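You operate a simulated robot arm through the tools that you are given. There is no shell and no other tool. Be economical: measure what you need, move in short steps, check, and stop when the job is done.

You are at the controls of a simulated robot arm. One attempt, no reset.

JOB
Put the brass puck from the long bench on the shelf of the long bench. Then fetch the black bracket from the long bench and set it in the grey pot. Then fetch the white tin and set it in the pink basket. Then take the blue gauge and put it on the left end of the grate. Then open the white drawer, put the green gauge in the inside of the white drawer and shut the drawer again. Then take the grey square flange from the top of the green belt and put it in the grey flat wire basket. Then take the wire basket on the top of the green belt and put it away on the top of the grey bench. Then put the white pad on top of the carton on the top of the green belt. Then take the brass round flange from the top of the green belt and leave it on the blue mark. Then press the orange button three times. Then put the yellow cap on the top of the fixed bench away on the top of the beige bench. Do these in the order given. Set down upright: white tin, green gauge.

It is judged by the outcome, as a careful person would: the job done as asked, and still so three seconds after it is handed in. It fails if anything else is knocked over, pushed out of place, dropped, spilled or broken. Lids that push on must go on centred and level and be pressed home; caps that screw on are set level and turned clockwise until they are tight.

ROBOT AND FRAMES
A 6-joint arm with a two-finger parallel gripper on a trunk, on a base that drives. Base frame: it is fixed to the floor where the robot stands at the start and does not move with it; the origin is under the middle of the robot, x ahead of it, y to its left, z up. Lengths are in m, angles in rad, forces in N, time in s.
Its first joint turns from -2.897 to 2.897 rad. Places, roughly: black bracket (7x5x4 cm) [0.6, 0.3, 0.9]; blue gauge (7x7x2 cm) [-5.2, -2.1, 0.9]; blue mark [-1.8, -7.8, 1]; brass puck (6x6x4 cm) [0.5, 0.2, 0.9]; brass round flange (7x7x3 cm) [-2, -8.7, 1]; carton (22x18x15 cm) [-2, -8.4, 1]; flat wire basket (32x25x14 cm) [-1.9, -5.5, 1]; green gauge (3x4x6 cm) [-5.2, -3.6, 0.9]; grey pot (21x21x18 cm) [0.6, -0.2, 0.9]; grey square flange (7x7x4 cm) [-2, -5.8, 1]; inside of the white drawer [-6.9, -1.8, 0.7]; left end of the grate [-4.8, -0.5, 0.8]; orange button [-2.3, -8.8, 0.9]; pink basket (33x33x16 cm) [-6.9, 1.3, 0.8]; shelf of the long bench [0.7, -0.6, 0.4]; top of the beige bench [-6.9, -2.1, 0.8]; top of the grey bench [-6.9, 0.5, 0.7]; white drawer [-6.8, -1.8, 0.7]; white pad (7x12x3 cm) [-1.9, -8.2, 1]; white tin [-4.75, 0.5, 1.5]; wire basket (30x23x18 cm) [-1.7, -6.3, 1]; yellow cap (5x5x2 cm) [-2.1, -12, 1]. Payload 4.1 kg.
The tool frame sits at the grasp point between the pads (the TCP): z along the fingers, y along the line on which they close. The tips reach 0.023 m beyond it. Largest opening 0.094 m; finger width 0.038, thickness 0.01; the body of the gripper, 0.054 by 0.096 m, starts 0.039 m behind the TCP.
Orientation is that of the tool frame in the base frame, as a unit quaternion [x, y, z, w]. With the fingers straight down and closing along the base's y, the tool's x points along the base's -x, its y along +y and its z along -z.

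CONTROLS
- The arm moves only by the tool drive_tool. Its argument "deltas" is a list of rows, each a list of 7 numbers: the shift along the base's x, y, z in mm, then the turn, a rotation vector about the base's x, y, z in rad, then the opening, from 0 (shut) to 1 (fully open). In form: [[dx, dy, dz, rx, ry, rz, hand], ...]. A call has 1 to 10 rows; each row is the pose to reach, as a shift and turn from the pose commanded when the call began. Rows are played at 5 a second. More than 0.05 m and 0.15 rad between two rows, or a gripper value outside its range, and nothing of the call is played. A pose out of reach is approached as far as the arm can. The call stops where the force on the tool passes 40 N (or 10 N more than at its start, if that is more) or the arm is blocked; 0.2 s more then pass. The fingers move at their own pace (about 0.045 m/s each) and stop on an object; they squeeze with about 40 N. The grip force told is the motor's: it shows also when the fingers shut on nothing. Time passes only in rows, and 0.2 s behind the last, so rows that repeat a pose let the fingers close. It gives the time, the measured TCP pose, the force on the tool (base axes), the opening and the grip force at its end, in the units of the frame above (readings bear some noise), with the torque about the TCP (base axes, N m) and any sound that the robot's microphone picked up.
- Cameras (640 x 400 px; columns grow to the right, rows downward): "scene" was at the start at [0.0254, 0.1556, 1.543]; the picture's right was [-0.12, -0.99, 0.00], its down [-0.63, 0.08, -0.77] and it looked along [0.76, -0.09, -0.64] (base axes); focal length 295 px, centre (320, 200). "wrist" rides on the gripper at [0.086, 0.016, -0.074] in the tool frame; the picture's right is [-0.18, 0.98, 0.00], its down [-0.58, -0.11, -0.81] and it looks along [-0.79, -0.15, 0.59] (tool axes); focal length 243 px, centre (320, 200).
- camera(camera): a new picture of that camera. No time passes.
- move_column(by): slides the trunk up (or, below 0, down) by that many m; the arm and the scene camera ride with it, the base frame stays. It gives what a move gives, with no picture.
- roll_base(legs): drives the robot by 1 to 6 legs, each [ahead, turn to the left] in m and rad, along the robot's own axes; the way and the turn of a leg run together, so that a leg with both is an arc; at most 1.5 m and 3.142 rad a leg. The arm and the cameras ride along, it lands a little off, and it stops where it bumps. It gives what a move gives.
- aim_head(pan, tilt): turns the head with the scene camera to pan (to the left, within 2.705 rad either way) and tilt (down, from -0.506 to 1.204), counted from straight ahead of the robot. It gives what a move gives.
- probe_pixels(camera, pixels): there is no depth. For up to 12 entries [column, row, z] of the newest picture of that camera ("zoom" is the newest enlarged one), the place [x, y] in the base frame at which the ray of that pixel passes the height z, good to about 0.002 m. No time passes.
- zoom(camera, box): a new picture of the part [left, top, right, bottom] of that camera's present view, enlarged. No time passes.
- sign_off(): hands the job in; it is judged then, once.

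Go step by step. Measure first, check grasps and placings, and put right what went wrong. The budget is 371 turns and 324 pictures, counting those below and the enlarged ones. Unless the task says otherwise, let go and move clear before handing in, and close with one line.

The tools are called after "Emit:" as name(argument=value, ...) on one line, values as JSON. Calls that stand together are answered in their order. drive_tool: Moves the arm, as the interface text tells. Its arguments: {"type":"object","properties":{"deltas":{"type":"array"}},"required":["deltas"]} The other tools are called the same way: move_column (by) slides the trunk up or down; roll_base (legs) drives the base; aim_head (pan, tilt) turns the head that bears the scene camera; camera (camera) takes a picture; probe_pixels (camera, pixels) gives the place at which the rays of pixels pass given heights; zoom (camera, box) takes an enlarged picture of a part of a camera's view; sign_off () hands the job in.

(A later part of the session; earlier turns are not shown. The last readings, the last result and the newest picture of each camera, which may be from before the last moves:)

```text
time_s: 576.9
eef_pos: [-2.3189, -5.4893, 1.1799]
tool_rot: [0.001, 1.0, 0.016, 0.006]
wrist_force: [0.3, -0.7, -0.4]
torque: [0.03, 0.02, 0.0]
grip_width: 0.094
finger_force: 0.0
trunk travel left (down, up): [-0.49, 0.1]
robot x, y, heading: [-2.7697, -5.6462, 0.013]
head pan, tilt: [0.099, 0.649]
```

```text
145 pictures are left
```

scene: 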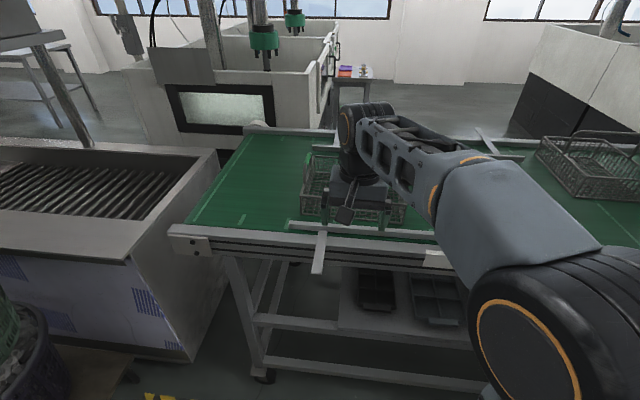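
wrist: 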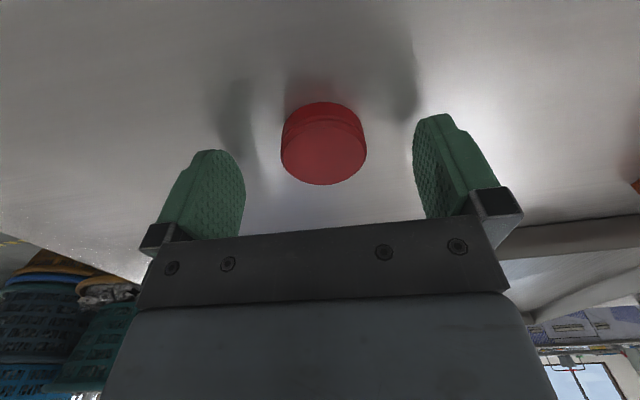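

The arm hides the flange. I'll move the tool toward it and use the wrist camera.

Emit:
drive_tool(deltas=[[15, -37, 10, 0, 0, 0, 1], [30, -74, 20, 0, 0, 0, 1], [45, -111, 30, 0, 0, 0, 1], [60, -148, 40, 0, 0, 0, 1], [75, -185, 50, 0, 0, 0, 1], [90, -222, 60, 0, 0, 0, 1], [105, -260, 60, 0, 0, 0, 1]])

Emit:
camera(camera="wrist")

Emit:
camera(camera="scene")

```text
time_s: 578.5
eef_pos: [-2.2153, -5.7515, 1.241]
tool_rot: [0.001, 1.0, 0.016, 0.005]
wrist_force: [0.6, 0.8, 0.8]
torque: [0.0, 0.02, 0.01]
grip_width: 0.0941
finger_force: 0.0
trunk travel left (down, up): [-0.49, 0.1]
robot x, y, heading: [-2.7638, -5.6486, 0.008]
head pan, tilt: [0.099, 0.649]
```

```text
144 pictures are left
```

wrist: 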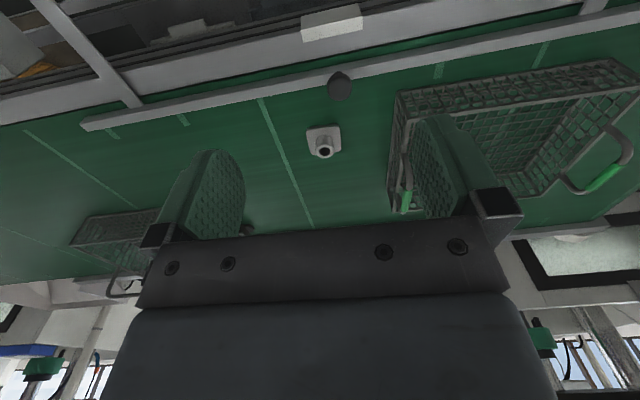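

```text
143 pictures are left
```

scene: 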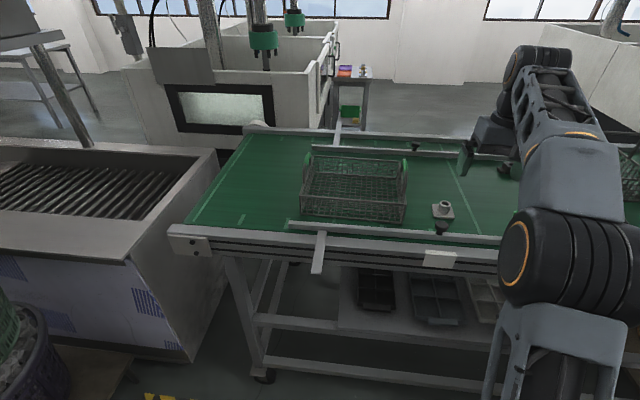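

The square flange is at scene (443,209), wrist (324,140), and the flat wire basket with two green-gripped handles is left of it. I'll measure.

Emit:
zoom(camera="scene", box=[290, 140, 490, 265])

Emit:
probe_pixels(camera="scene", pixels=[[443, 213, 0.95], [443, 213, 0.97], [443, 213, 0.93], [300, 213, 0.95], [404, 224, 0.95], [313, 155, 1.09], [405, 162, 1.09]])

Emit:
probe_pixels(camera="wrist", pixels=[[324, 138, 0.93], [324, 138, 0.95], [324, 138, 0.97], [307, 128, 0.95], [341, 128, 0.95]])

```text
3.20 times, centred on (390, 202) of scene
```

zoom: 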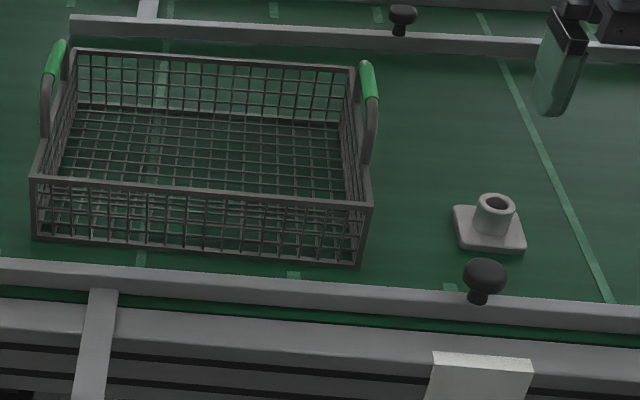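

```text
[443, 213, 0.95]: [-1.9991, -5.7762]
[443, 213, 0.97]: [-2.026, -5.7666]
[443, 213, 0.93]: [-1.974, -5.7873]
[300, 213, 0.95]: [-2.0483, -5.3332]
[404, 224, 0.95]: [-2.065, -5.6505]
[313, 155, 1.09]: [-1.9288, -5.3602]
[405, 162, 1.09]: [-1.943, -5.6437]
```

```text
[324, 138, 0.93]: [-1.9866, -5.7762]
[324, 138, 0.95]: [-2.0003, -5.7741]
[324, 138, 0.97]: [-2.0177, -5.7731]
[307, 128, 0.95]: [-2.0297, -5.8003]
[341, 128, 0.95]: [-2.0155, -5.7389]
```

The flange is at (−2.0,−5.775) on the belt at z≈0.95. I'll roll 0.17 m closer first.

Emit:
roll_base(legs=[[0.17, 0]])

Emit:
drive_tool(deltas=[[10, -5, -45, 0, 0, 0, 1], [20, -10, -90, 0, 0, 0, 1], [35, -18, -130, 0, 0, 0, 1], [47, -22, -160, 0, 0, 0, 1]])

Emit:
camera(camera="wrist")

Emit:
zoom(camera="scene", box=[300, 140, 500, 265])

```text
time_s: 579.9
eef_pos: [-2.0454, -5.7474, 1.2402]
tool_rot: [0.001, 1.0, 0.016, 0.006]
wrist_force: [0.0, 0.0, -0.2]
torque: [-0.01, 0.02, -0.01]
grip_width: 0.0941
finger_force: 0.1
trunk travel left (down, up): [-0.49, 0.1]
robot x, y, heading: [-2.6032, -5.6438, 0.011]
head pan, tilt: [0.099, 0.649]
```

```text
time_s: 580.9
eef_pos: [-1.9967, -5.7698, 1.0803]
tool_rot: [0.001, 1.0, 0.016, 0.005]
wrist_force: [-0.1, -0.5, -0.2]
torque: [0.0, 0.01, -0.02]
grip_width: 0.0939
finger_force: 0.1
trunk travel left (down, up): [-0.49, 0.1]
robot x, y, heading: [-2.6004, -5.6474, 0.008]
head pan, tilt: [0.099, 0.649]
```

```text
141 pictures are left
```

wrist: 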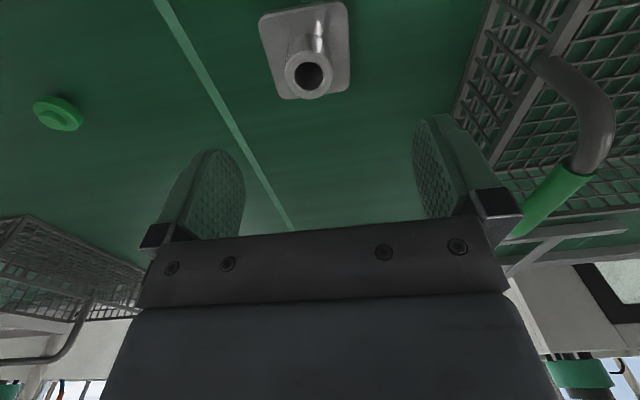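

```text
3.20 times, centred on (400, 202) of scene
```

zoom: 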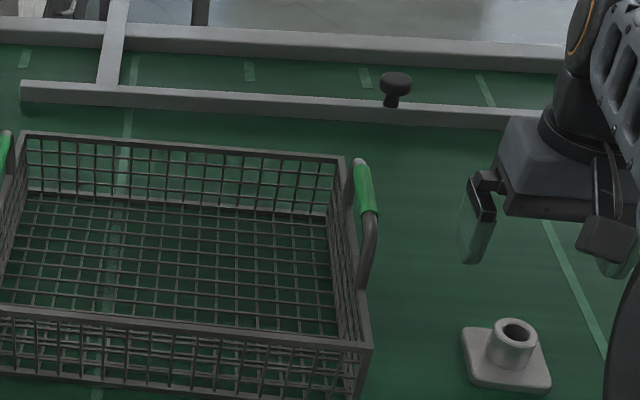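

Emit:
probe_pixels(camera="wrist", pixels=[[309, 72, 0.99], [309, 72, 0.98], [285, 72, 0.985], [333, 72, 0.985], [262, 15, 0.96], [348, 5, 0.96], [282, 97, 0.96], [350, 90, 0.96]])

Emit:
probe_pixels(camera="zoom", pixels=[[515, 331, 0.99], [515, 331, 0.98], [465, 372, 0.955], [548, 385, 0.955], [372, 345, 1.02], [340, 157, 1.02], [362, 165, 1.08]])

```text
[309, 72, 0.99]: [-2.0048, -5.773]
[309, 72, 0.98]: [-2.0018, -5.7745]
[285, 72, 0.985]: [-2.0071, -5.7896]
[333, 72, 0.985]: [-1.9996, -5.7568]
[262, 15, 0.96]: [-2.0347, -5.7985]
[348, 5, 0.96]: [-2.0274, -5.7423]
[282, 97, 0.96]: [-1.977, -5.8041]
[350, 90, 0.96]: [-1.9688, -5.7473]
```

```text
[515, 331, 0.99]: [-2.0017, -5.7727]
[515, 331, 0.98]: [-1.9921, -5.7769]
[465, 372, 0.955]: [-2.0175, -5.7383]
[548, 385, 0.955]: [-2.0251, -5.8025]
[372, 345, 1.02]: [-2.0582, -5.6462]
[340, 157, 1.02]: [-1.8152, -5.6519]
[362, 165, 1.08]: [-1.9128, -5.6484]
```

The hub is at (−2.003,−5.773) with its top at z≈0.99. I'll descend and grip the hub.

Emit:
drive_tool(deltas=[[-6, -3, -45, 0, 0, 0, 1], [-6, -3, -80, 0, 0, 0, 1], [-6, -3, -94, 0, 0, 0, 1], [-6, -3, -94, 0, 0, 0, 0.5], [-6, -3, -94, 0, 0, 0, 0.1], [-6, -3, -94, 0, 0, 0, 0], [-6, -3, -94, 0, 0, 0, 0], [-6, -3, -60, 0, 0, 0, 0], [-6, -3, -15, 0, 0, 0, 0], [-6, -3, 30, 0, 0, 0, 0]])

Emit:
camera(camera="wrist")

```text
time_s: 583.1
eef_pos: [-2.0035, -5.7733, 1.1115]
tool_rot: [0.002, 1.0, 0.016, 0.005]
wrist_force: [-0.1, 0.1, -0.3]
torque: [-0.02, -0.02, -0.01]
grip_width: 0.0328
finger_force: 39.7
trunk travel left (down, up): [-0.49, 0.1]
robot x, y, heading: [-2.5964, -5.6434, 0.01]
head pan, tilt: [0.099, 0.649]
```

```text
139 pictures are left
```

wrist: 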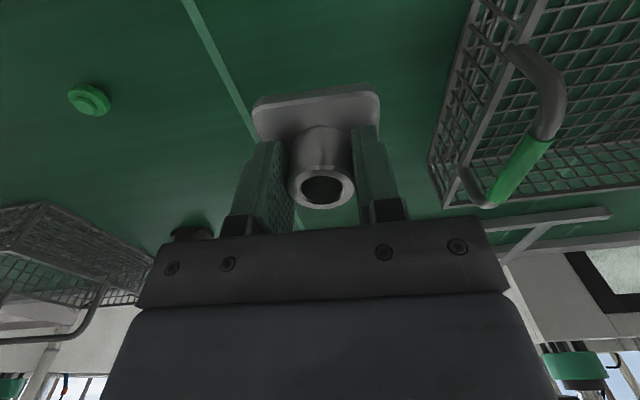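

Held. I'll raise and carry it over the flat basket's middle (−1.95,−5.49).

Emit:
drive_tool(deltas=[[0, 0, 45, 0, 0, 0, 0], [0, 10, 85, 0, 0, 0, 0], [8, 55, 90, 0, 0, 0, 0], [16, 100, 90, 0, 0, 0, 0], [24, 145, 90, 0, 0, 0, 0], [32, 190, 90, 0, 0, 0, 0], [42, 235, 90, 0, 0, 0, 0], [53, 283, 90, 0, 0, 0, 0]])

Emit:
camera(camera="wrist")

Emit:
camera(camera="scene")

```text
time_s: 584.9
eef_pos: [-1.9768, -5.5043, 1.1874]
tool_rot: [0.002, 1.0, 0.016, 0.006]
wrist_force: [-0.7, 0.6, -1.5]
torque: [0.03, -0.02, -0.01]
grip_width: 0.033
finger_force: 40.1
out of reach, approached as far as the arm can: row 7, 8
trunk travel left (down, up): [-0.49, 0.1]
robot x, y, heading: [-2.6014, -5.649, 0.017]
head pan, tilt: [0.099, 0.649]
```

```text
138 pictures are left
```

wrist: 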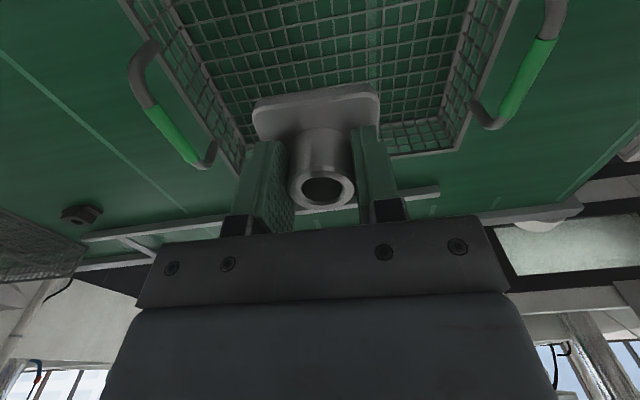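

```text
137 pictures are left
```

scene: 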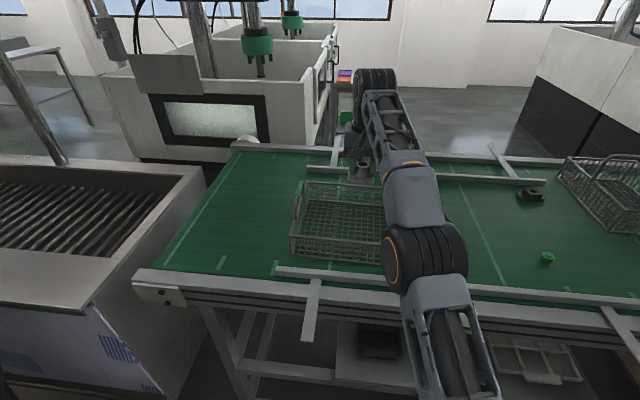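

I'm at the reach limit. I'll raise the trunk 0.1 m and roll 5 cm closer for a better arm shape before lowering.

Emit:
move_column(by=0.1)

Emit:
roll_base(legs=[[0.06, 0]])

Emit:
drive_tool(deltas=[[0, 0, -40, 0, 0, 0, 0], [0, 0, -80, 0, 0, 0, 0], [0, 0, -120, 0, 0, 0, 0], [0, 0, -160, 0, 0, 0, 0]])

Emit:
camera(camera="scene")

Emit:
camera(camera="wrist")

```text
time_s: 586.3
eef_pos: [-1.9754, -5.505, 1.2871]
tool_rot: [0.002, 1.0, 0.015, 0.005]
wrist_force: [0.3, 0.5, -1.0]
torque: [-0.01, 0.01, -0.02]
grip_width: 0.0329
finger_force: 40.3
trunk travel left (down, up): [-0.59, 0.0]
robot x, y, heading: [-2.6011, -5.6444, 0.015]
head pan, tilt: [0.099, 0.649]
```

```text
time_s: 587.2
eef_pos: [-1.9139, -5.5036, 1.2862]
tool_rot: [0.003, 1.0, 0.015, 0.004]
wrist_force: [0.1, -1.0, -2.1]
torque: [0.03, 0.0, -0.04]
grip_width: 0.0329
finger_force: 39.5
trunk travel left (down, up): [-0.59, 0.0]
robot x, y, heading: [-2.5393, -5.6454, 0.014]
head pan, tilt: [0.099, 0.649]
```

```text
time_s: 588.2
eef_pos: [-1.9151, -5.5049, 1.1273]
tool_rot: [0.002, 1.0, 0.016, 0.005]
wrist_force: [-0.3, -0.7, -1.7]
torque: [0.02, 0.04, -0.03]
grip_width: 0.0329
finger_force: 39.9
trunk travel left (down, up): [-0.59, 0.0]
robot x, y, heading: [-2.5386, -5.6462, 0.015]
head pan, tilt: [0.099, 0.649]
```

```text
136 pictures are left
```

scene: 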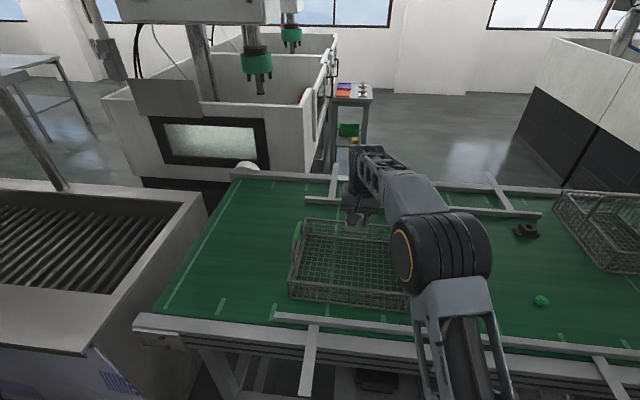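

```text
135 pictures are left
```

wrist: 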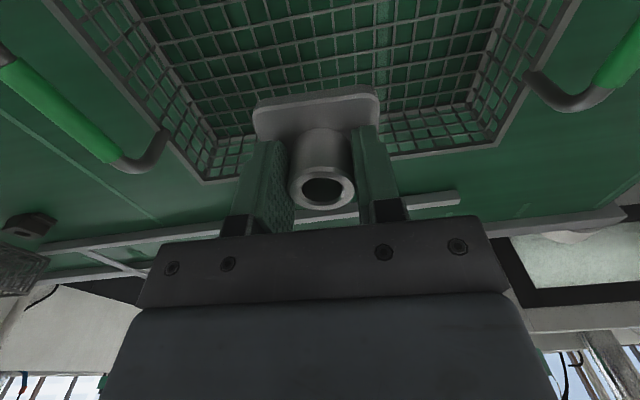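

Well positioned over the basket. I'll lower slowly to the floor of the basket.

Emit:
drive_tool(deltas=[[-5, 5, -40, 0, 0, 0, 0], [-10, 8, -80, 0, 0, 0, 0], [-10, 8, -105, 0, 0, 0, 0], [-10, 8, -120, 0, 0, 0, 0]])

Emit:
drive_tool(deltas=[[0, 0, -5, 0, 0, 0, 0], [0, 0, -10, 0, 0, 0, 0]])

Emit:
camera(camera="wrist")

```text
time_s: 589.2
eef_pos: [-1.9261, -5.4965, 1.0074]
tool_rot: [0.002, 1.0, 0.016, 0.005]
wrist_force: [-0.8, 0.6, -0.8]
torque: [-0.01, 0.01, -0.04]
grip_width: 0.0329
finger_force: 40.2
trunk travel left (down, up): [-0.59, 0.0]
robot x, y, heading: [-2.5356, -5.6438, 0.012]
head pan, tilt: [0.099, 0.649]
```

```text
time_s: 589.8
eef_pos: [-1.9256, -5.4954, 0.9966]
tool_rot: [0.002, 1.0, 0.015, 0.005]
wrist_force: [-0.1, 0.7, -0.9]
torque: [0.02, 0.03, 0.0]
grip_width: 0.033
finger_force: 39.7
trunk travel left (down, up): [-0.59, 0.0]
robot x, y, heading: [-2.5386, -5.6476, 0.013]
head pan, tilt: [0.099, 0.649]
```

```text
134 pictures are left
```

wrist: 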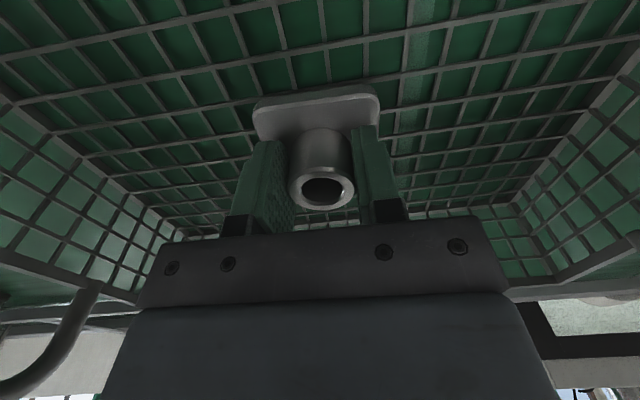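

Emit:
drive_tool(deltas=[[0, 0, -4, 0, 0, 0, 0], [0, 0, -7, 0, 0, 0, 0]])

```text
time_s: 590.4
eef_pos: [-1.9266, -5.4951, 0.9929]
tool_rot: [0.001, 1.0, 0.016, 0.007]
wrist_force: [-0.3, -0.9, 9.7]
torque: [-0.37, 0.2, 0.04]
grip_width: 0.0329
finger_force: 40.0
trunk travel left (down, up): [-0.59, 0.0]
robot x, y, heading: [-2.5384, -5.646, 0.017]
head pan, tilt: [0.099, 0.649]
```

Contact at z≈0.993. I'll open and withdraw upward.

Emit:
drive_tool(deltas=[[0, 0, 2, 0, 0, 0, 0.3], [0, 0, 2, 0, 0, 0, 0.6], [0, 0, 2, 0, 0, 0, 0.7], [0, 0, 40, 0, 0, 0, 0.7], [0, 0, 85, 0, 0, 0, 0.7], [0, 0, 130, 0, 0, 0, 0.8], [0, 0, 175, 0, 0, 0, 1], [0, 0, 215, 0, 0, 0, 1]])

Emit:
camera(camera="wrist")

Emit:
camera(camera="scene")

```text
time_s: 592.2
eef_pos: [-1.9261, -5.4958, 1.2063]
tool_rot: [0.002, 1.0, 0.015, 0.005]
wrist_force: [0.5, 0.6, -0.1]
torque: [0.02, 0.02, 0.02]
grip_width: 0.0939
finger_force: 0.0
trunk travel left (down, up): [-0.59, 0.0]
robot x, y, heading: [-2.5383, -5.6466, 0.01]
head pan, tilt: [0.099, 0.649]
```

```text
133 pictures are left
```

wrist: 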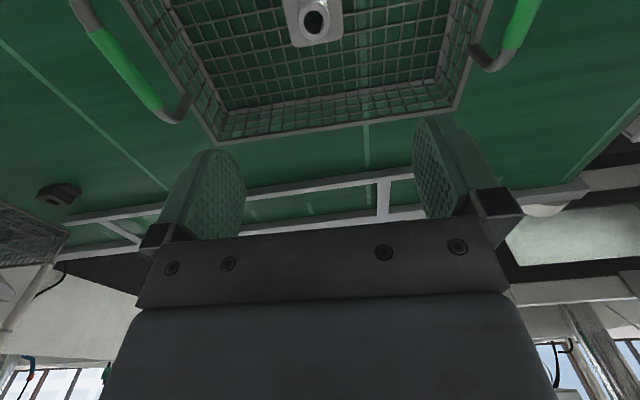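

```text
132 pictures are left
```

scene: 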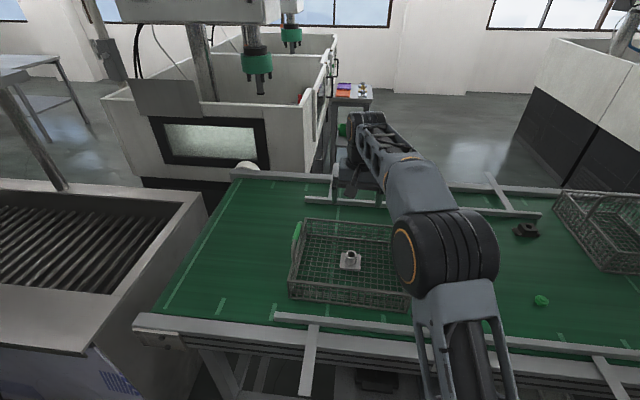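

The flange sits in the flat basket. I'll retract the arm, back off and move along to the wire basket at y≈−6.3.

Emit:
drive_tool(deltas=[[-40, -15, 10, 0, 0, 0, 1], [-80, -35, 20, 0, 0, 0, 1], [-120, -60, 30, 0, 0, 0, 1], [-150, -95, 30, 0, 0, 0, 1], [-160, -130, 30, 0, 0, 0, 1]])

Emit:
roll_base(legs=[[-0.35, 0], [0, -1.57], [0.65, 0], [0, 1.57]])

Emit:
aim_head(pan=0.1, tilt=0.6)

Emit:
camera(camera="scene")

```text
time_s: 593.4
eef_pos: [-2.0864, -5.6258, 1.235]
tool_rot: [0.002, 1.0, 0.016, 0.005]
wrist_force: [-0.5, -0.3, -0.1]
torque: [0.01, 0.03, 0.01]
grip_width: 0.0943
finger_force: 0.0
trunk travel left (down, up): [-0.59, 0.0]
robot x, y, heading: [-2.5402, -5.6471, 0.011]
head pan, tilt: [0.099, 0.649]
```

```text
time_s: 606.6
eef_pos: [-2.4385, -6.2875, 1.233]
tool_rot: [0.008, 1.0, 0.016, 0.006]
wrist_force: [-0.2, 0.6, -0.5]
torque: [-0.01, -0.05, 0.0]
grip_width: 0.094
finger_force: 0.1
trunk travel left (down, up): [-0.59, 0.0]
robot x, y, heading: [-2.8939, -6.3052, -0.004]
head pan, tilt: [0.099, 0.649]
```

```text
time_s: 607.2
eef_pos: [-2.4364, -6.2888, 1.2346]
tool_rot: [0.008, 1.0, 0.016, 0.005]
wrist_force: [0.1, -0.4, -0.3]
torque: [0.0, 0.0, -0.01]
grip_width: 0.0938
finger_force: 0.1
trunk travel left (down, up): [-0.59, 0.0]
robot x, y, heading: [-2.8917, -6.3051, -0.001]
head pan, tilt: [0.099, 0.6]
```

```text
131 pictures are left
```

scene: 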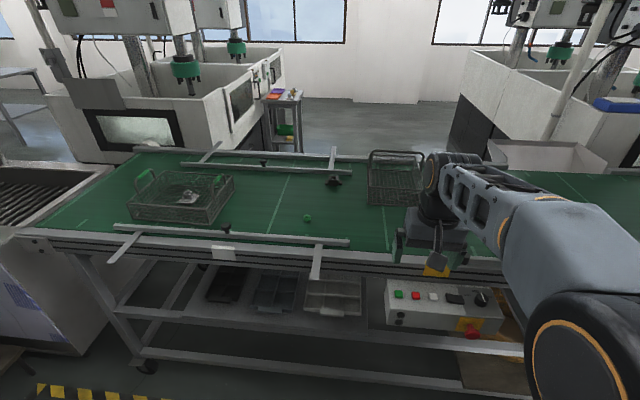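

Emit:
zoom(camera="scene", box=[340, 130, 500, 230])

Emit:
camera(camera="wrist")

```text
4.00 times, centred on (420, 180) of scene
```

zoom: 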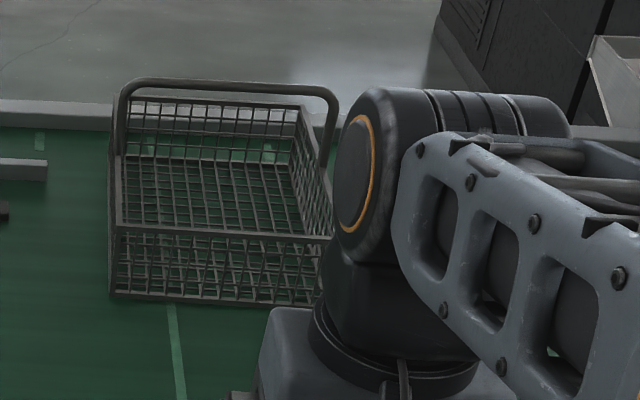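

```text
129 pictures are left
```

wrist: 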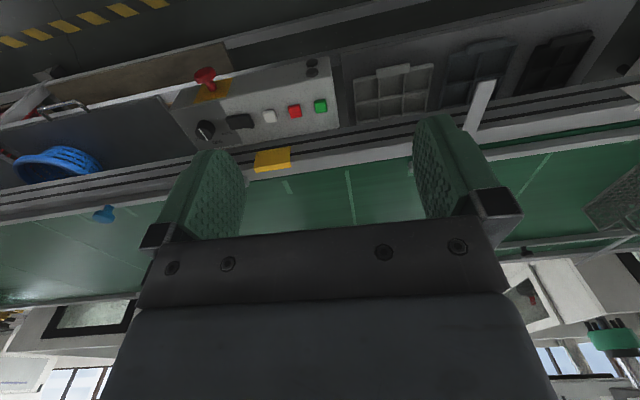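

The basket has an arched handle bar running along y at about z 1.13, too far for a vertical tool, so I'll grip it with the tool horizontal (fingers above and below). First I'll orient the tool: yaw, then pitch.

Emit:
drive_tool(deltas=[[0, 0, 0, 0, 0, 0.145, 1], [0, 0, 0, 0, 0, 0.29, 1], [0, 0, 0, 0, 0, 0.435, 1], [0, 0, 0, 0, 0, 0.58, 1], [0, 0, 0, 0, 0, 0.725, 1], [0, 0, 0, 0, 0, 0.87, 1], [0, 0, 0, 0, 0, 1.015, 1], [0, 0, 0, 0, 0, 1.16, 1], [0, 0, 0, 0, 0, 1.305, 1], [0, 0, 0, 0, 0, 1.45, 1]])

Emit:
drive_tool(deltas=[[0, 0, 0, 0, 0, 0.14, 1], [0, 0, 0, 0, 0, 0.14, 1]])

Emit:
drive_tool(deltas=[[0, 0, 0, 0, -0.145, 0, 1], [0, 0, 0, 0, -0.29, 0, 1], [0, 0, 0, 0, -0.435, 0, 1], [0, 0, 0, 0, -0.58, 0, 1], [0, 0, 0, 0, -0.725, 0, 1], [0, 0, 0, 0, -0.87, 0, 1], [0, 0, 0, 0, -1.015, 0, 1], [0, 0, 0, 0, -1.16, 0, 1], [0, 0, 0, 0, -1.305, 0, 1], [0, 0, 0, 0, -1.45, 0, 1]])

Emit:
drive_tool(deltas=[[0, 0, 0, 0, -0.12, 0, 1], [0, 0, 0, 0, -0.12, 0, 1]])

Emit:
camera(camera="scene")

Emit:
camera(camera="wrist")

```text
time_s: 609.4
eef_pos: [-2.438, -6.2871, 1.2345]
tool_rot: [-0.659, 0.752, 0.015, -0.006]
wrist_force: [-0.4, 1.0, -0.2]
torque: [0.03, -0.02, -0.02]
grip_width: 0.094
finger_force: 0.0
trunk travel left (down, up): [-0.59, 0.0]
robot x, y, heading: [-2.8918, -6.3052, 0.001]
head pan, tilt: [0.099, 0.6]
```

```text
time_s: 610.0
eef_pos: [-2.4388, -6.2876, 1.234]
tool_rot: [0.709, -0.705, -0.015, 0.008]
wrist_force: [0.2, 0.3, 0.1]
torque: [0.0, -0.01, -0.02]
grip_width: 0.0938
finger_force: 0.0
trunk travel left (down, up): [-0.59, 0.0]
robot x, y, heading: [-2.8903, -6.3024, -0.002]
head pan, tilt: [0.099, 0.6]
```

```text
time_s: 612.2
eef_pos: [-2.4243, -6.2877, 1.2414]
tool_rot: [0.54, -0.534, 0.459, -0.461]
wrist_force: [0.1, 0.5, 1.0]
torque: [0.0, -0.02, 0.0]
grip_width: 0.0941
finger_force: 0.0
out of reach, approached as far as the arm can: row 8, 10
trunk travel left (down, up): [-0.59, 0.0]
robot x, y, heading: [-2.8906, -6.3042, -0.004]
head pan, tilt: [0.099, 0.6]
```

```text
time_s: 612.8
eef_pos: [-2.4156, -6.2857, 1.2448]
tool_rot: [0.511, -0.504, 0.49, -0.494]
wrist_force: [-0.1, -0.1, -0.5]
torque: [0.04, 0.0, -0.03]
grip_width: 0.0938
finger_force: 0.1
out of reach, approached as far as the arm can: row 1, 2
trunk travel left (down, up): [-0.59, 0.0]
robot x, y, heading: [-2.8915, -6.3036, -0.0]
head pan, tilt: [0.099, 0.6]
```

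```text
128 pictures are left
```

scene: 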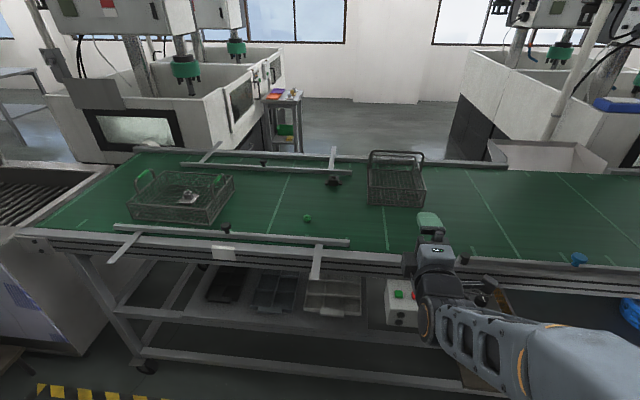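

```text
127 pictures are left
```

wrist: 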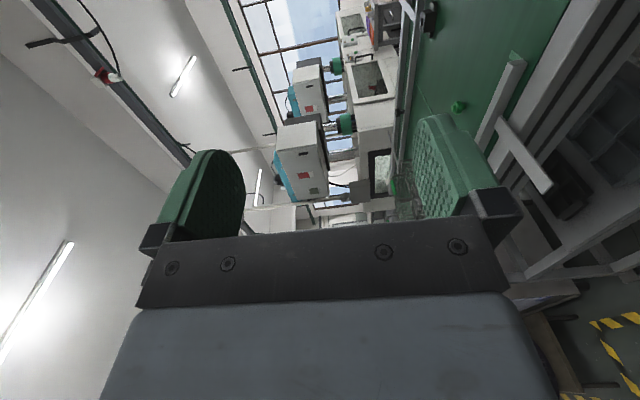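

Now the basket is unobstructed at (397,180). I'll zoom and measure its handle.

Emit:
zoom(camera="scene", box=[340, 130, 460, 220])

Emit:
probe_pixels(camera="scene", pixels=[[368, 206, 0.95], [424, 207, 0.95], [372, 152, 1.13], [420, 154, 1.13], [396, 152, 1.13], [396, 152, 1.1], [368, 186, 1.05], [426, 188, 1.05]])

```text
4.44 times, centred on (400, 175) of scene
```

zoom: 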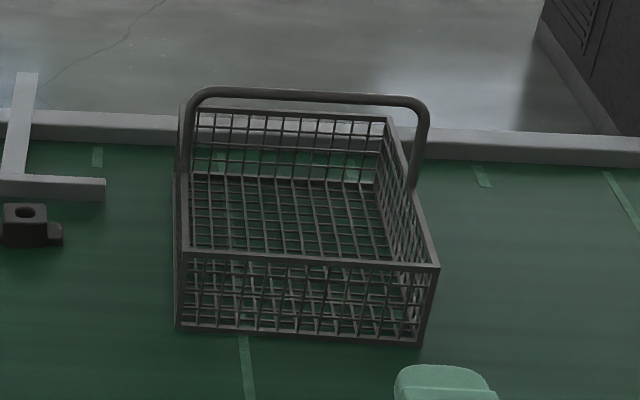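

```text
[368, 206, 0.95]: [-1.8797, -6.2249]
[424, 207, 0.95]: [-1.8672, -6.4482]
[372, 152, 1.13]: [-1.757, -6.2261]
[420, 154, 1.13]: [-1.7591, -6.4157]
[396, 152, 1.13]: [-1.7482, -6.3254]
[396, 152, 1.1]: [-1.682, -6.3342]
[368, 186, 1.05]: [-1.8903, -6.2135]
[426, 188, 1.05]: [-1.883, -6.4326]
```

The basket spans x −1.88…−1.58, y −6.22…−6.44, and the handle bar is at x≈−1.74, z≈1.12. I'll roll 0.34 m closer.

Emit:
roll_base(legs=[[0.34, 0]])

Emit:
drive_tool(deltas=[[20, -10, -30, 0, 0, 0, 1], [40, -20, -60, 0, 0, 0, 1], [60, -30, -90, 0, 0, 0, 1], [90, -40, -115, 0, 0, 0, 1], [130, -40, -118, 0, 0, 0, 1], [170, -40, -118, 0, 0, 0, 1], [200, -40, -118, 0, 0, 0, 1]])

Emit:
camera(camera="wrist")

Emit:
camera(camera="scene")

```text
time_s: 615.1
eef_pos: [-2.0704, -6.2839, 1.2452]
tool_rot: [0.512, -0.505, 0.489, -0.494]
wrist_force: [-0.2, -0.1, 0.3]
torque: [-0.02, -0.04, -0.01]
grip_width: 0.094
finger_force: 0.1
trunk travel left (down, up): [-0.59, 0.0]
robot x, y, heading: [-2.5476, -6.3029, 0.002]
head pan, tilt: [0.099, 0.6]
```

```text
time_s: 616.7
eef_pos: [-1.8696, -6.3255, 1.1273]
tool_rot: [0.513, -0.504, 0.489, -0.494]
wrist_force: [-0.2, 0.7, -0.4]
torque: [-0.04, -0.03, -0.02]
grip_width: 0.0941
finger_force: 0.1
trunk travel left (down, up): [-0.59, 0.0]
robot x, y, heading: [-2.5454, -6.3031, 0.006]
head pan, tilt: [0.099, 0.6]
```

```text
125 pictures are left
```

wrist: 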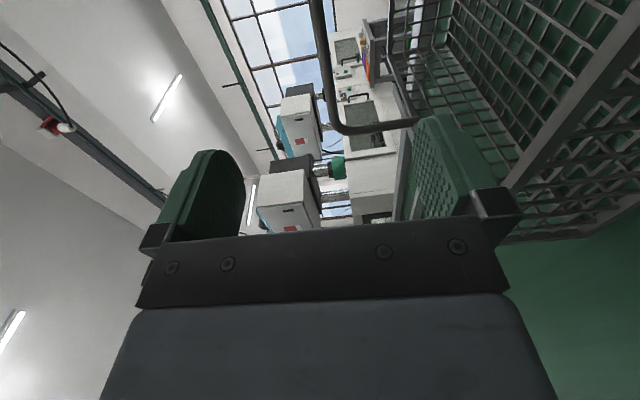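

```text
124 pictures are left
```

scene: 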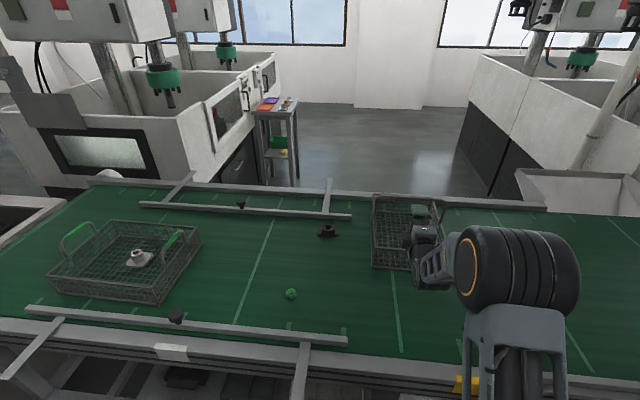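

The bar sits centrally between the fingers. I'll advance about 125 mm.

Emit:
drive_tool(deltas=[[35, 0, 0, 0, 0, 0, 1], [70, 0, 0, 0, 0, 0, 1], [100, 0, 0, 0, 0, 0, 1], [122, 0, 0, 0, 0, 0, 1]])

Emit:
camera(camera="wrist")

Emit:
zoom(camera="scene", box=[340, 170, 500, 290])

```text
time_s: 617.7
eef_pos: [-1.7476, -6.3239, 1.1263]
tool_rot: [0.512, -0.505, 0.489, -0.494]
wrist_force: [-0.5, 1.0, 0.4]
torque: [-0.02, -0.01, 0.0]
grip_width: 0.094
finger_force: 0.0
trunk travel left (down, up): [-0.59, 0.0]
robot x, y, heading: [-2.5492, -6.3034, 0.005]
head pan, tilt: [0.099, 0.6]
```

```text
123 pictures are left
```

wrist: 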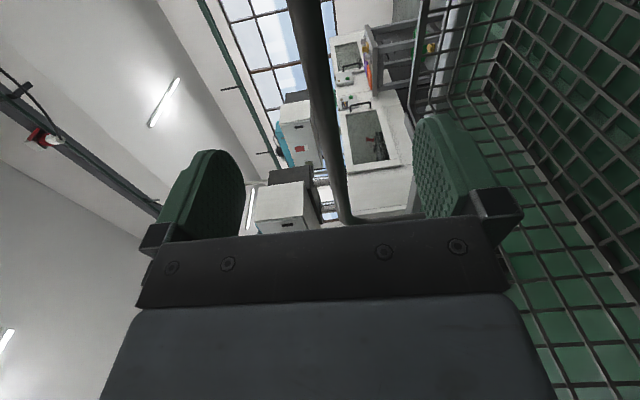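

```text
3.33 times, centred on (420, 230) of scene
```

zoom: 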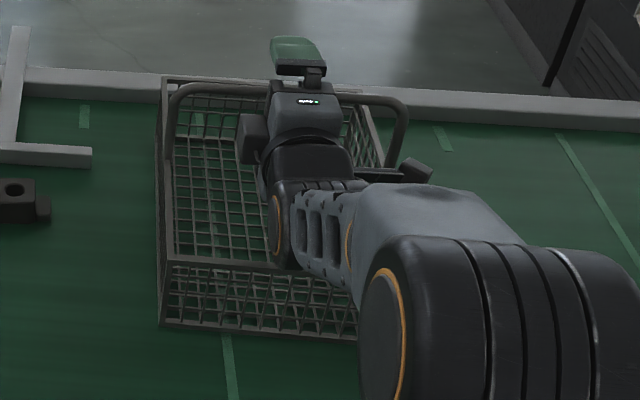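

This looks like the good grasp view on the drawer handle. I'll close.

Emit:
drive_tool(deltas=[[4, 0, 0, 0, 0, 0, 0.6], [4, 0, 0, 0, 0, 0, 0.3], [4, 0, 0, 0, 0, 0, 0], [4, 0, 0, 0, 0, 0, 0], [4, 0, 0, 0, 0, 0, 0]])

Emit:
camera(camera="wrist")

```text
time_s: 618.9
eef_pos: [-1.7442, -6.3245, 1.1263]
tool_rot: [0.513, -0.504, 0.489, -0.494]
wrist_force: [-0.1, -0.3, 0.5]
torque: [0.03, 0.07, -0.01]
grip_width: 0.0107
finger_force: 25.2
trunk travel left (down, up): [-0.59, 0.0]
robot x, y, heading: [-2.5444, -6.3014, -0.0]
head pan, tilt: [0.099, 0.6]
```

```text
121 pictures are left
```

wrist: 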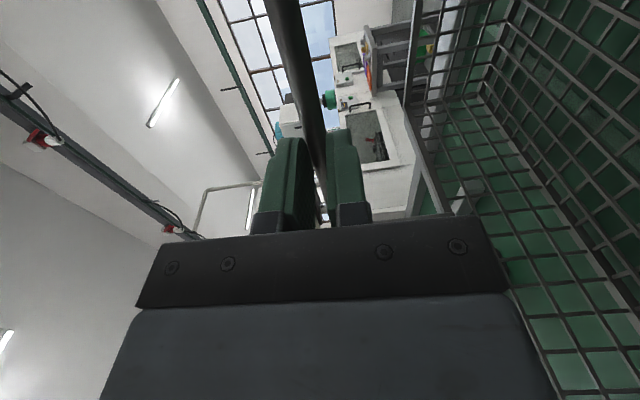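

Gripped. I'll lift a little and check the force.

Emit:
drive_tool(deltas=[[0, 0, 12, 0, 0, 0, 0], [0, 0, 24, 0, 0, 0, 0], [0, 0, 36, 0, 0, 0, 0], [0, 0, 48, 0, 0, 0, 0], [0, 0, 60, 0, 0, 0, 0]])

Emit:
camera(camera="scene")

Emit:
camera(camera="wrist")

```text
time_s: 620.1
eef_pos: [-1.7441, -6.3255, 1.187]
tool_rot: [0.512, -0.504, 0.49, -0.494]
wrist_force: [-0.2, 0.4, -4.3]
torque: [0.02, 0.12, 0.02]
grip_width: 0.0104
finger_force: 39.6
trunk travel left (down, up): [-0.59, 0.0]
robot x, y, heading: [-2.5437, -6.3031, 0.002]
head pan, tilt: [0.099, 0.6]
```

```text
120 pictures are left
```

scene: 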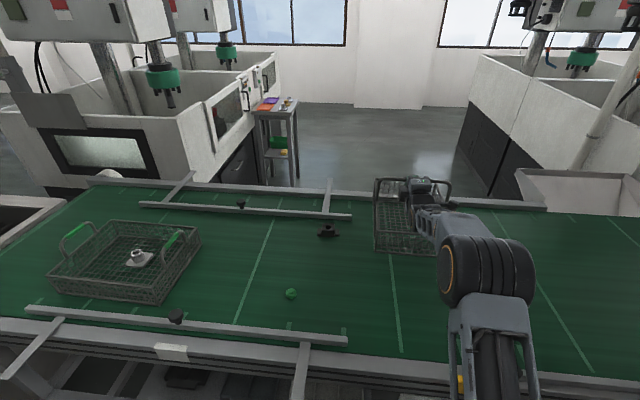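

```text
119 pictures are left
```

wrist: 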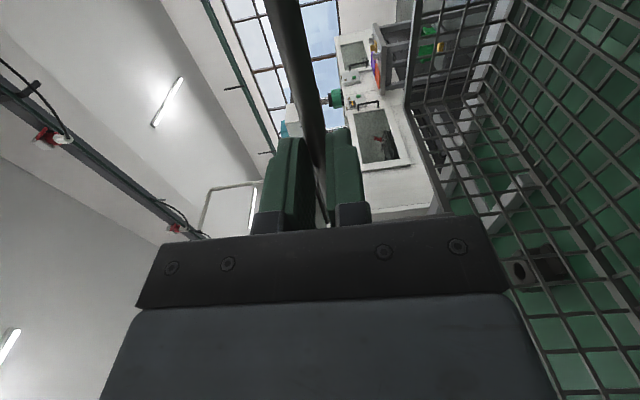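

The basket hangs level, about 0.45 kg. I'll lift more, back off, and pull the arm in.

Emit:
drive_tool(deltas=[[-10, 0, 15, 0, 0, 0, 0], [-20, 0, 30, 0, 0, 0, 0], [-30, 0, 45, 0, 0, 0, 0], [-45, 0, 60, 0, 0, 0, 0]])

Emit:
roll_base(legs=[[-0.7, 0]])

Emit:
drive_tool(deltas=[[-30, 0, 0, 0, 0, 0, 0], [-60, 0, 0, 0, 0, 0, 0], [-90, 0, 0, 0, 0, 0, 0], [-120, 0, 0, 0, 0, 0, 0], [-150, 0, 0, 0, 0, 0, 0]])

Emit:
camera(camera="scene")

```text
time_s: 621.1
eef_pos: [-1.7896, -6.3245, 1.2475]
tool_rot: [0.512, -0.504, 0.49, -0.494]
wrist_force: [-0.2, 0.2, -3.6]
torque: [0.04, 0.11, 0.0]
grip_width: 0.0101
finger_force: 40.1
trunk travel left (down, up): [-0.59, 0.0]
robot x, y, heading: [-2.547, -6.3, 0.003]
head pan, tilt: [0.099, 0.6]
```

```text
time_s: 624.9
eef_pos: [-2.4913, -6.3257, 1.2463]
tool_rot: [0.513, -0.503, 0.489, -0.495]
wrist_force: [-1.0, 0.4, -2.4]
torque: [0.02, 0.11, 0.01]
grip_width: 0.0105
finger_force: 40.1
trunk travel left (down, up): [-0.59, 0.0]
robot x, y, heading: [-3.2498, -6.3052, -0.002]
head pan, tilt: [0.099, 0.6]
```

```text
time_s: 626.1
eef_pos: [-2.6434, -6.3241, 1.2489]
tool_rot: [0.513, -0.503, 0.488, -0.495]
wrist_force: [-0.5, -0.3, -4.1]
torque: [0.08, 0.08, -0.02]
grip_width: 0.0104
finger_force: 39.8
trunk travel left (down, up): [-0.59, 0.0]
robot x, y, heading: [-3.2489, -6.3047, 0.007]
head pan, tilt: [0.099, 0.6]
```

```text
118 pictures are left
```

scene: 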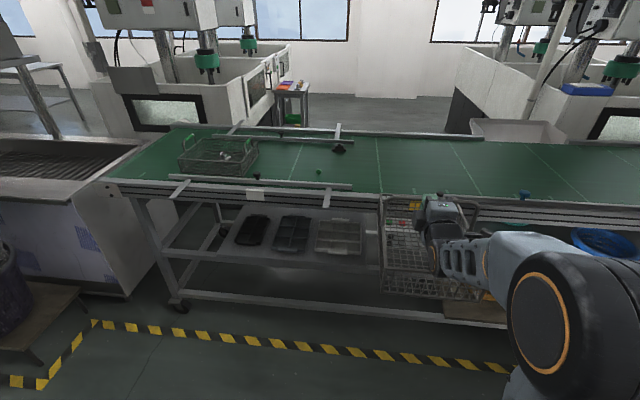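

Clear of the belt. I'll drive back up the corridor at x≈−3.25.

Emit:
roll_base(legs=[[0, 1.57], [1.3, 0], [1.3, 0], [1.3, 0], [1.3, 0]])

Emit:
aim_head(pan=0.7, tilt=0.5)

Emit:
camera(camera="scene")

```text
time_s: 654.9
eef_pos: [-3.2665, -0.5055, 1.2478]
tool_rot: [0.718, 0.004, -0.002, -0.696]
wrist_force: [0.2, -0.5, -4.5]
torque: [-0.12, 0.03, 0.01]
grip_width: 0.0104
finger_force: 40.4
trunk travel left (down, up): [-0.59, 0.0]
robot x, y, heading: [-3.2865, -1.11, 1.57]
head pan, tilt: [0.099, 0.6]
```

```text
time_s: 655.9
eef_pos: [-3.2666, -0.5053, 1.2458]
tool_rot: [0.719, 0.004, -0.002, -0.695]
wrist_force: [-0.3, -0.2, -4.8]
torque: [-0.04, 0.07, -0.02]
grip_width: 0.0102
finger_force: 40.1
trunk travel left (down, up): [-0.59, 0.0]
robot x, y, heading: [-3.2923, -1.1152, 1.571]
head pan, tilt: [0.7, 0.499]
```

```text
117 pictures are left
```

scene: 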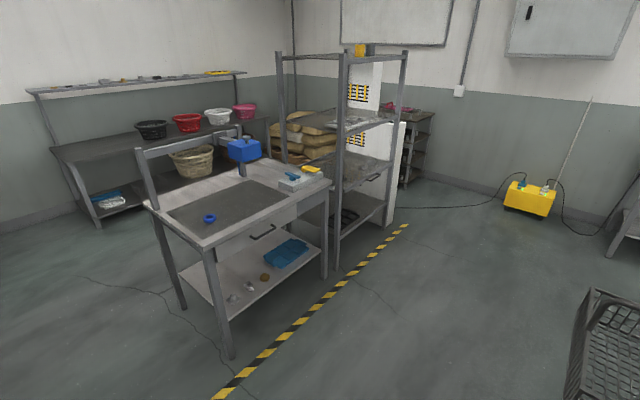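

I'll pass through the gap and along the aisle to the grey bench.

Emit:
roll_base(legs=[[0, 1.57], [1.28, 0], [1.27, 0], [0, -1.57], [0.75, 0], [0, 1.57]])

Emit:
aim_head(pan=0.0, tilt=0.6)

Emit:
camera(camera="scene")

```text
time_s: 683.2
eef_pos: [-6.4114, -0.3051, 1.2466]
tool_rot: [0.508, 0.508, -0.49, -0.494]
wrist_force: [-0.4, 0.3, -0.5]
torque: [0.02, -0.01, 0.01]
grip_width: 0.0002
finger_force: 39.7
trunk travel left (down, up): [-0.59, 0.0]
robot x, y, heading: [-5.8066, -0.3328, 3.131]
head pan, tilt: [0.7, 0.499]
```

```text
time_s: 684.3
eef_pos: [-6.4122, -0.3048, 1.2465]
tool_rot: [0.508, 0.508, -0.49, -0.493]
wrist_force: [-0.6, -0.3, 0.1]
torque: [0.0, 0.0, 0.0]
grip_width: 0.0
finger_force: 39.8
trunk travel left (down, up): [-0.59, 0.0]
robot x, y, heading: [-5.8075, -0.3332, 3.127]
head pan, tilt: [0.0, 0.6]
```

```text
116 pictures are left
```

scene: 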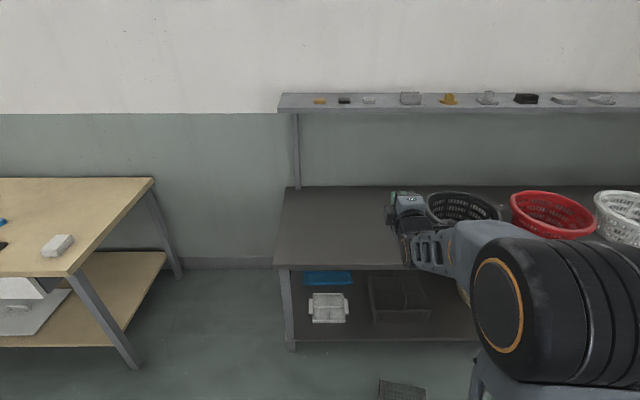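

The grip is empty: the basket came off during the drive. I see something at (400,390) on the floor. I'll look down to find it.

Emit:
aim_head(pan=-0.1, tilt=1.1)

Emit:
camera(camera="scene")

Emit:
aim_head(pan=1.9, tilt=0.8)

Emit:
camera(camera="scene")

```text
time_s: 685.2
eef_pos: [-6.4117, -0.3032, 1.2463]
tool_rot: [0.507, 0.508, -0.49, -0.494]
wrist_force: [-0.2, 0.1, 0.8]
torque: [0.03, 0.0, -0.02]
grip_width: 0.0001
finger_force: 40.3
trunk travel left (down, up): [-0.59, 0.0]
robot x, y, heading: [-5.8056, -0.3343, 3.121]
head pan, tilt: [-0.099, 1.1]
```

```text
115 pictures are left
```

scene: 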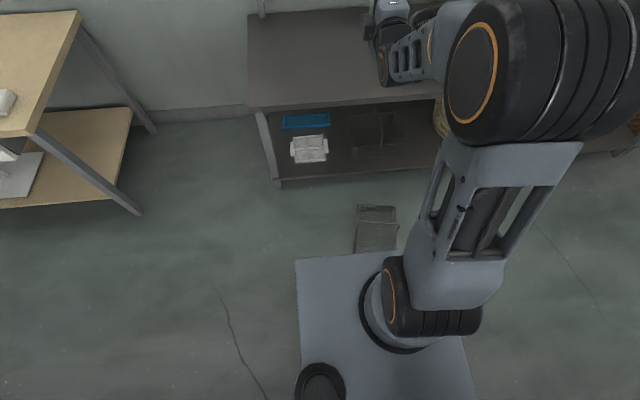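

```text
time_s: 687.2
eef_pos: [-6.412, -0.304, 1.2463]
tool_rot: [0.508, 0.509, -0.489, -0.494]
wrist_force: [0.2, 0.0, 0.2]
torque: [0.01, 0.01, -0.01]
grip_width: 0.0001
finger_force: 39.8
trunk travel left (down, up): [-0.59, 0.0]
robot x, y, heading: [-5.8055, -0.3343, 3.13]
head pan, tilt: [1.901, 0.799]
```

```text
114 pictures are left
```

scene: 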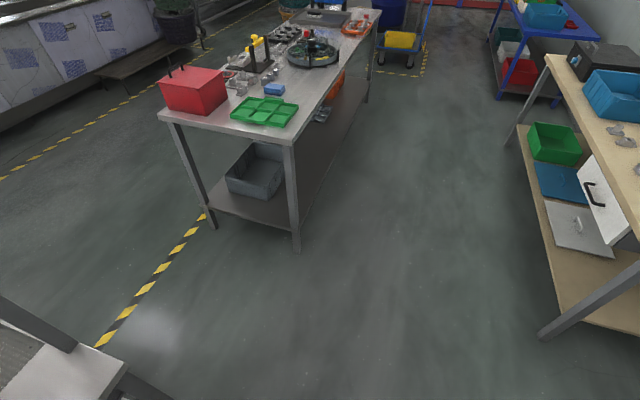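

Emit:
aim_head(pan=-0.1, tilt=1.1)

Emit:
zoom(camera="scene", box=[300, 170, 440, 270])

Emit:
probe_pixels(camera="scene", pixels=[[357, 206, 0.1], [398, 207, 0.1], [355, 252, 0.1], [398, 250, 0.1], [357, 206, 0.0], [398, 207, 0.0], [357, 206, 0.2]])

```text
time_s: 689.1
eef_pos: [-6.4132, -0.3042, 1.2483]
tool_rot: [0.509, 0.508, -0.49, -0.493]
wrist_force: [-0.1, -0.4, 0.7]
torque: [-0.01, 0.05, 0.01]
grip_width: 0.0
finger_force: 39.8
trunk travel left (down, up): [-0.59, 0.0]
robot x, y, heading: [-5.8018, -0.3367, 3.131]
head pan, tilt: [-0.099, 1.1]
```

```text
4.00 times, centred on (370, 220) of scene
```

zoom: 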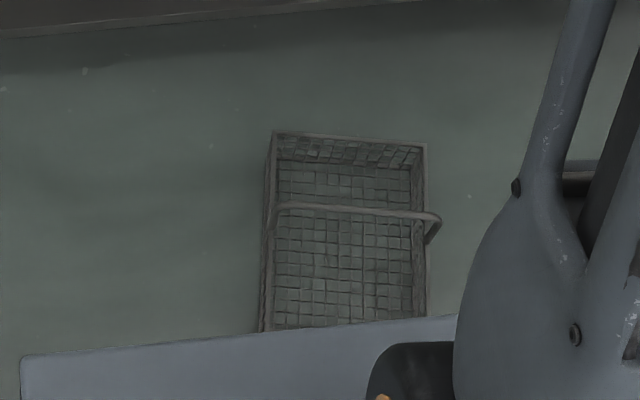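

```text
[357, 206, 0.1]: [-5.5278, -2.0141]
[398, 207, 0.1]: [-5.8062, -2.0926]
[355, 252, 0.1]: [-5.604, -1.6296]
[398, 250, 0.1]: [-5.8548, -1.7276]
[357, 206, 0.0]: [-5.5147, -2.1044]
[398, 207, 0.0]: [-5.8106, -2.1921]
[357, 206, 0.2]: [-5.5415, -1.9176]
```

The basket stands upright on the floor just ahead of the base. I'll measure it from this zoom.

Emit:
probe_pixels(camera="zoom", pixels=[[275, 133, 0.1], [427, 145, 0.1], [262, 330, 0.1], [275, 207, 0.18], [435, 217, 0.18], [355, 211, 0.18], [270, 200, 0.1], [425, 240, 0.1], [25, 358, 0.25], [20, 30, 0.35]])

```text
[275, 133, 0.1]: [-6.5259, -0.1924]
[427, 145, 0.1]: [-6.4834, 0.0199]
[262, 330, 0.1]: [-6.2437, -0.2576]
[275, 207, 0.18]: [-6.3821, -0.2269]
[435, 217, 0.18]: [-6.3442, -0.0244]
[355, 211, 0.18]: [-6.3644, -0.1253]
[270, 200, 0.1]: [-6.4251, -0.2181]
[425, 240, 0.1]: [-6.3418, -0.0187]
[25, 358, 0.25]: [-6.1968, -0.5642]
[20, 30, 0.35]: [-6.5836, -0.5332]
```

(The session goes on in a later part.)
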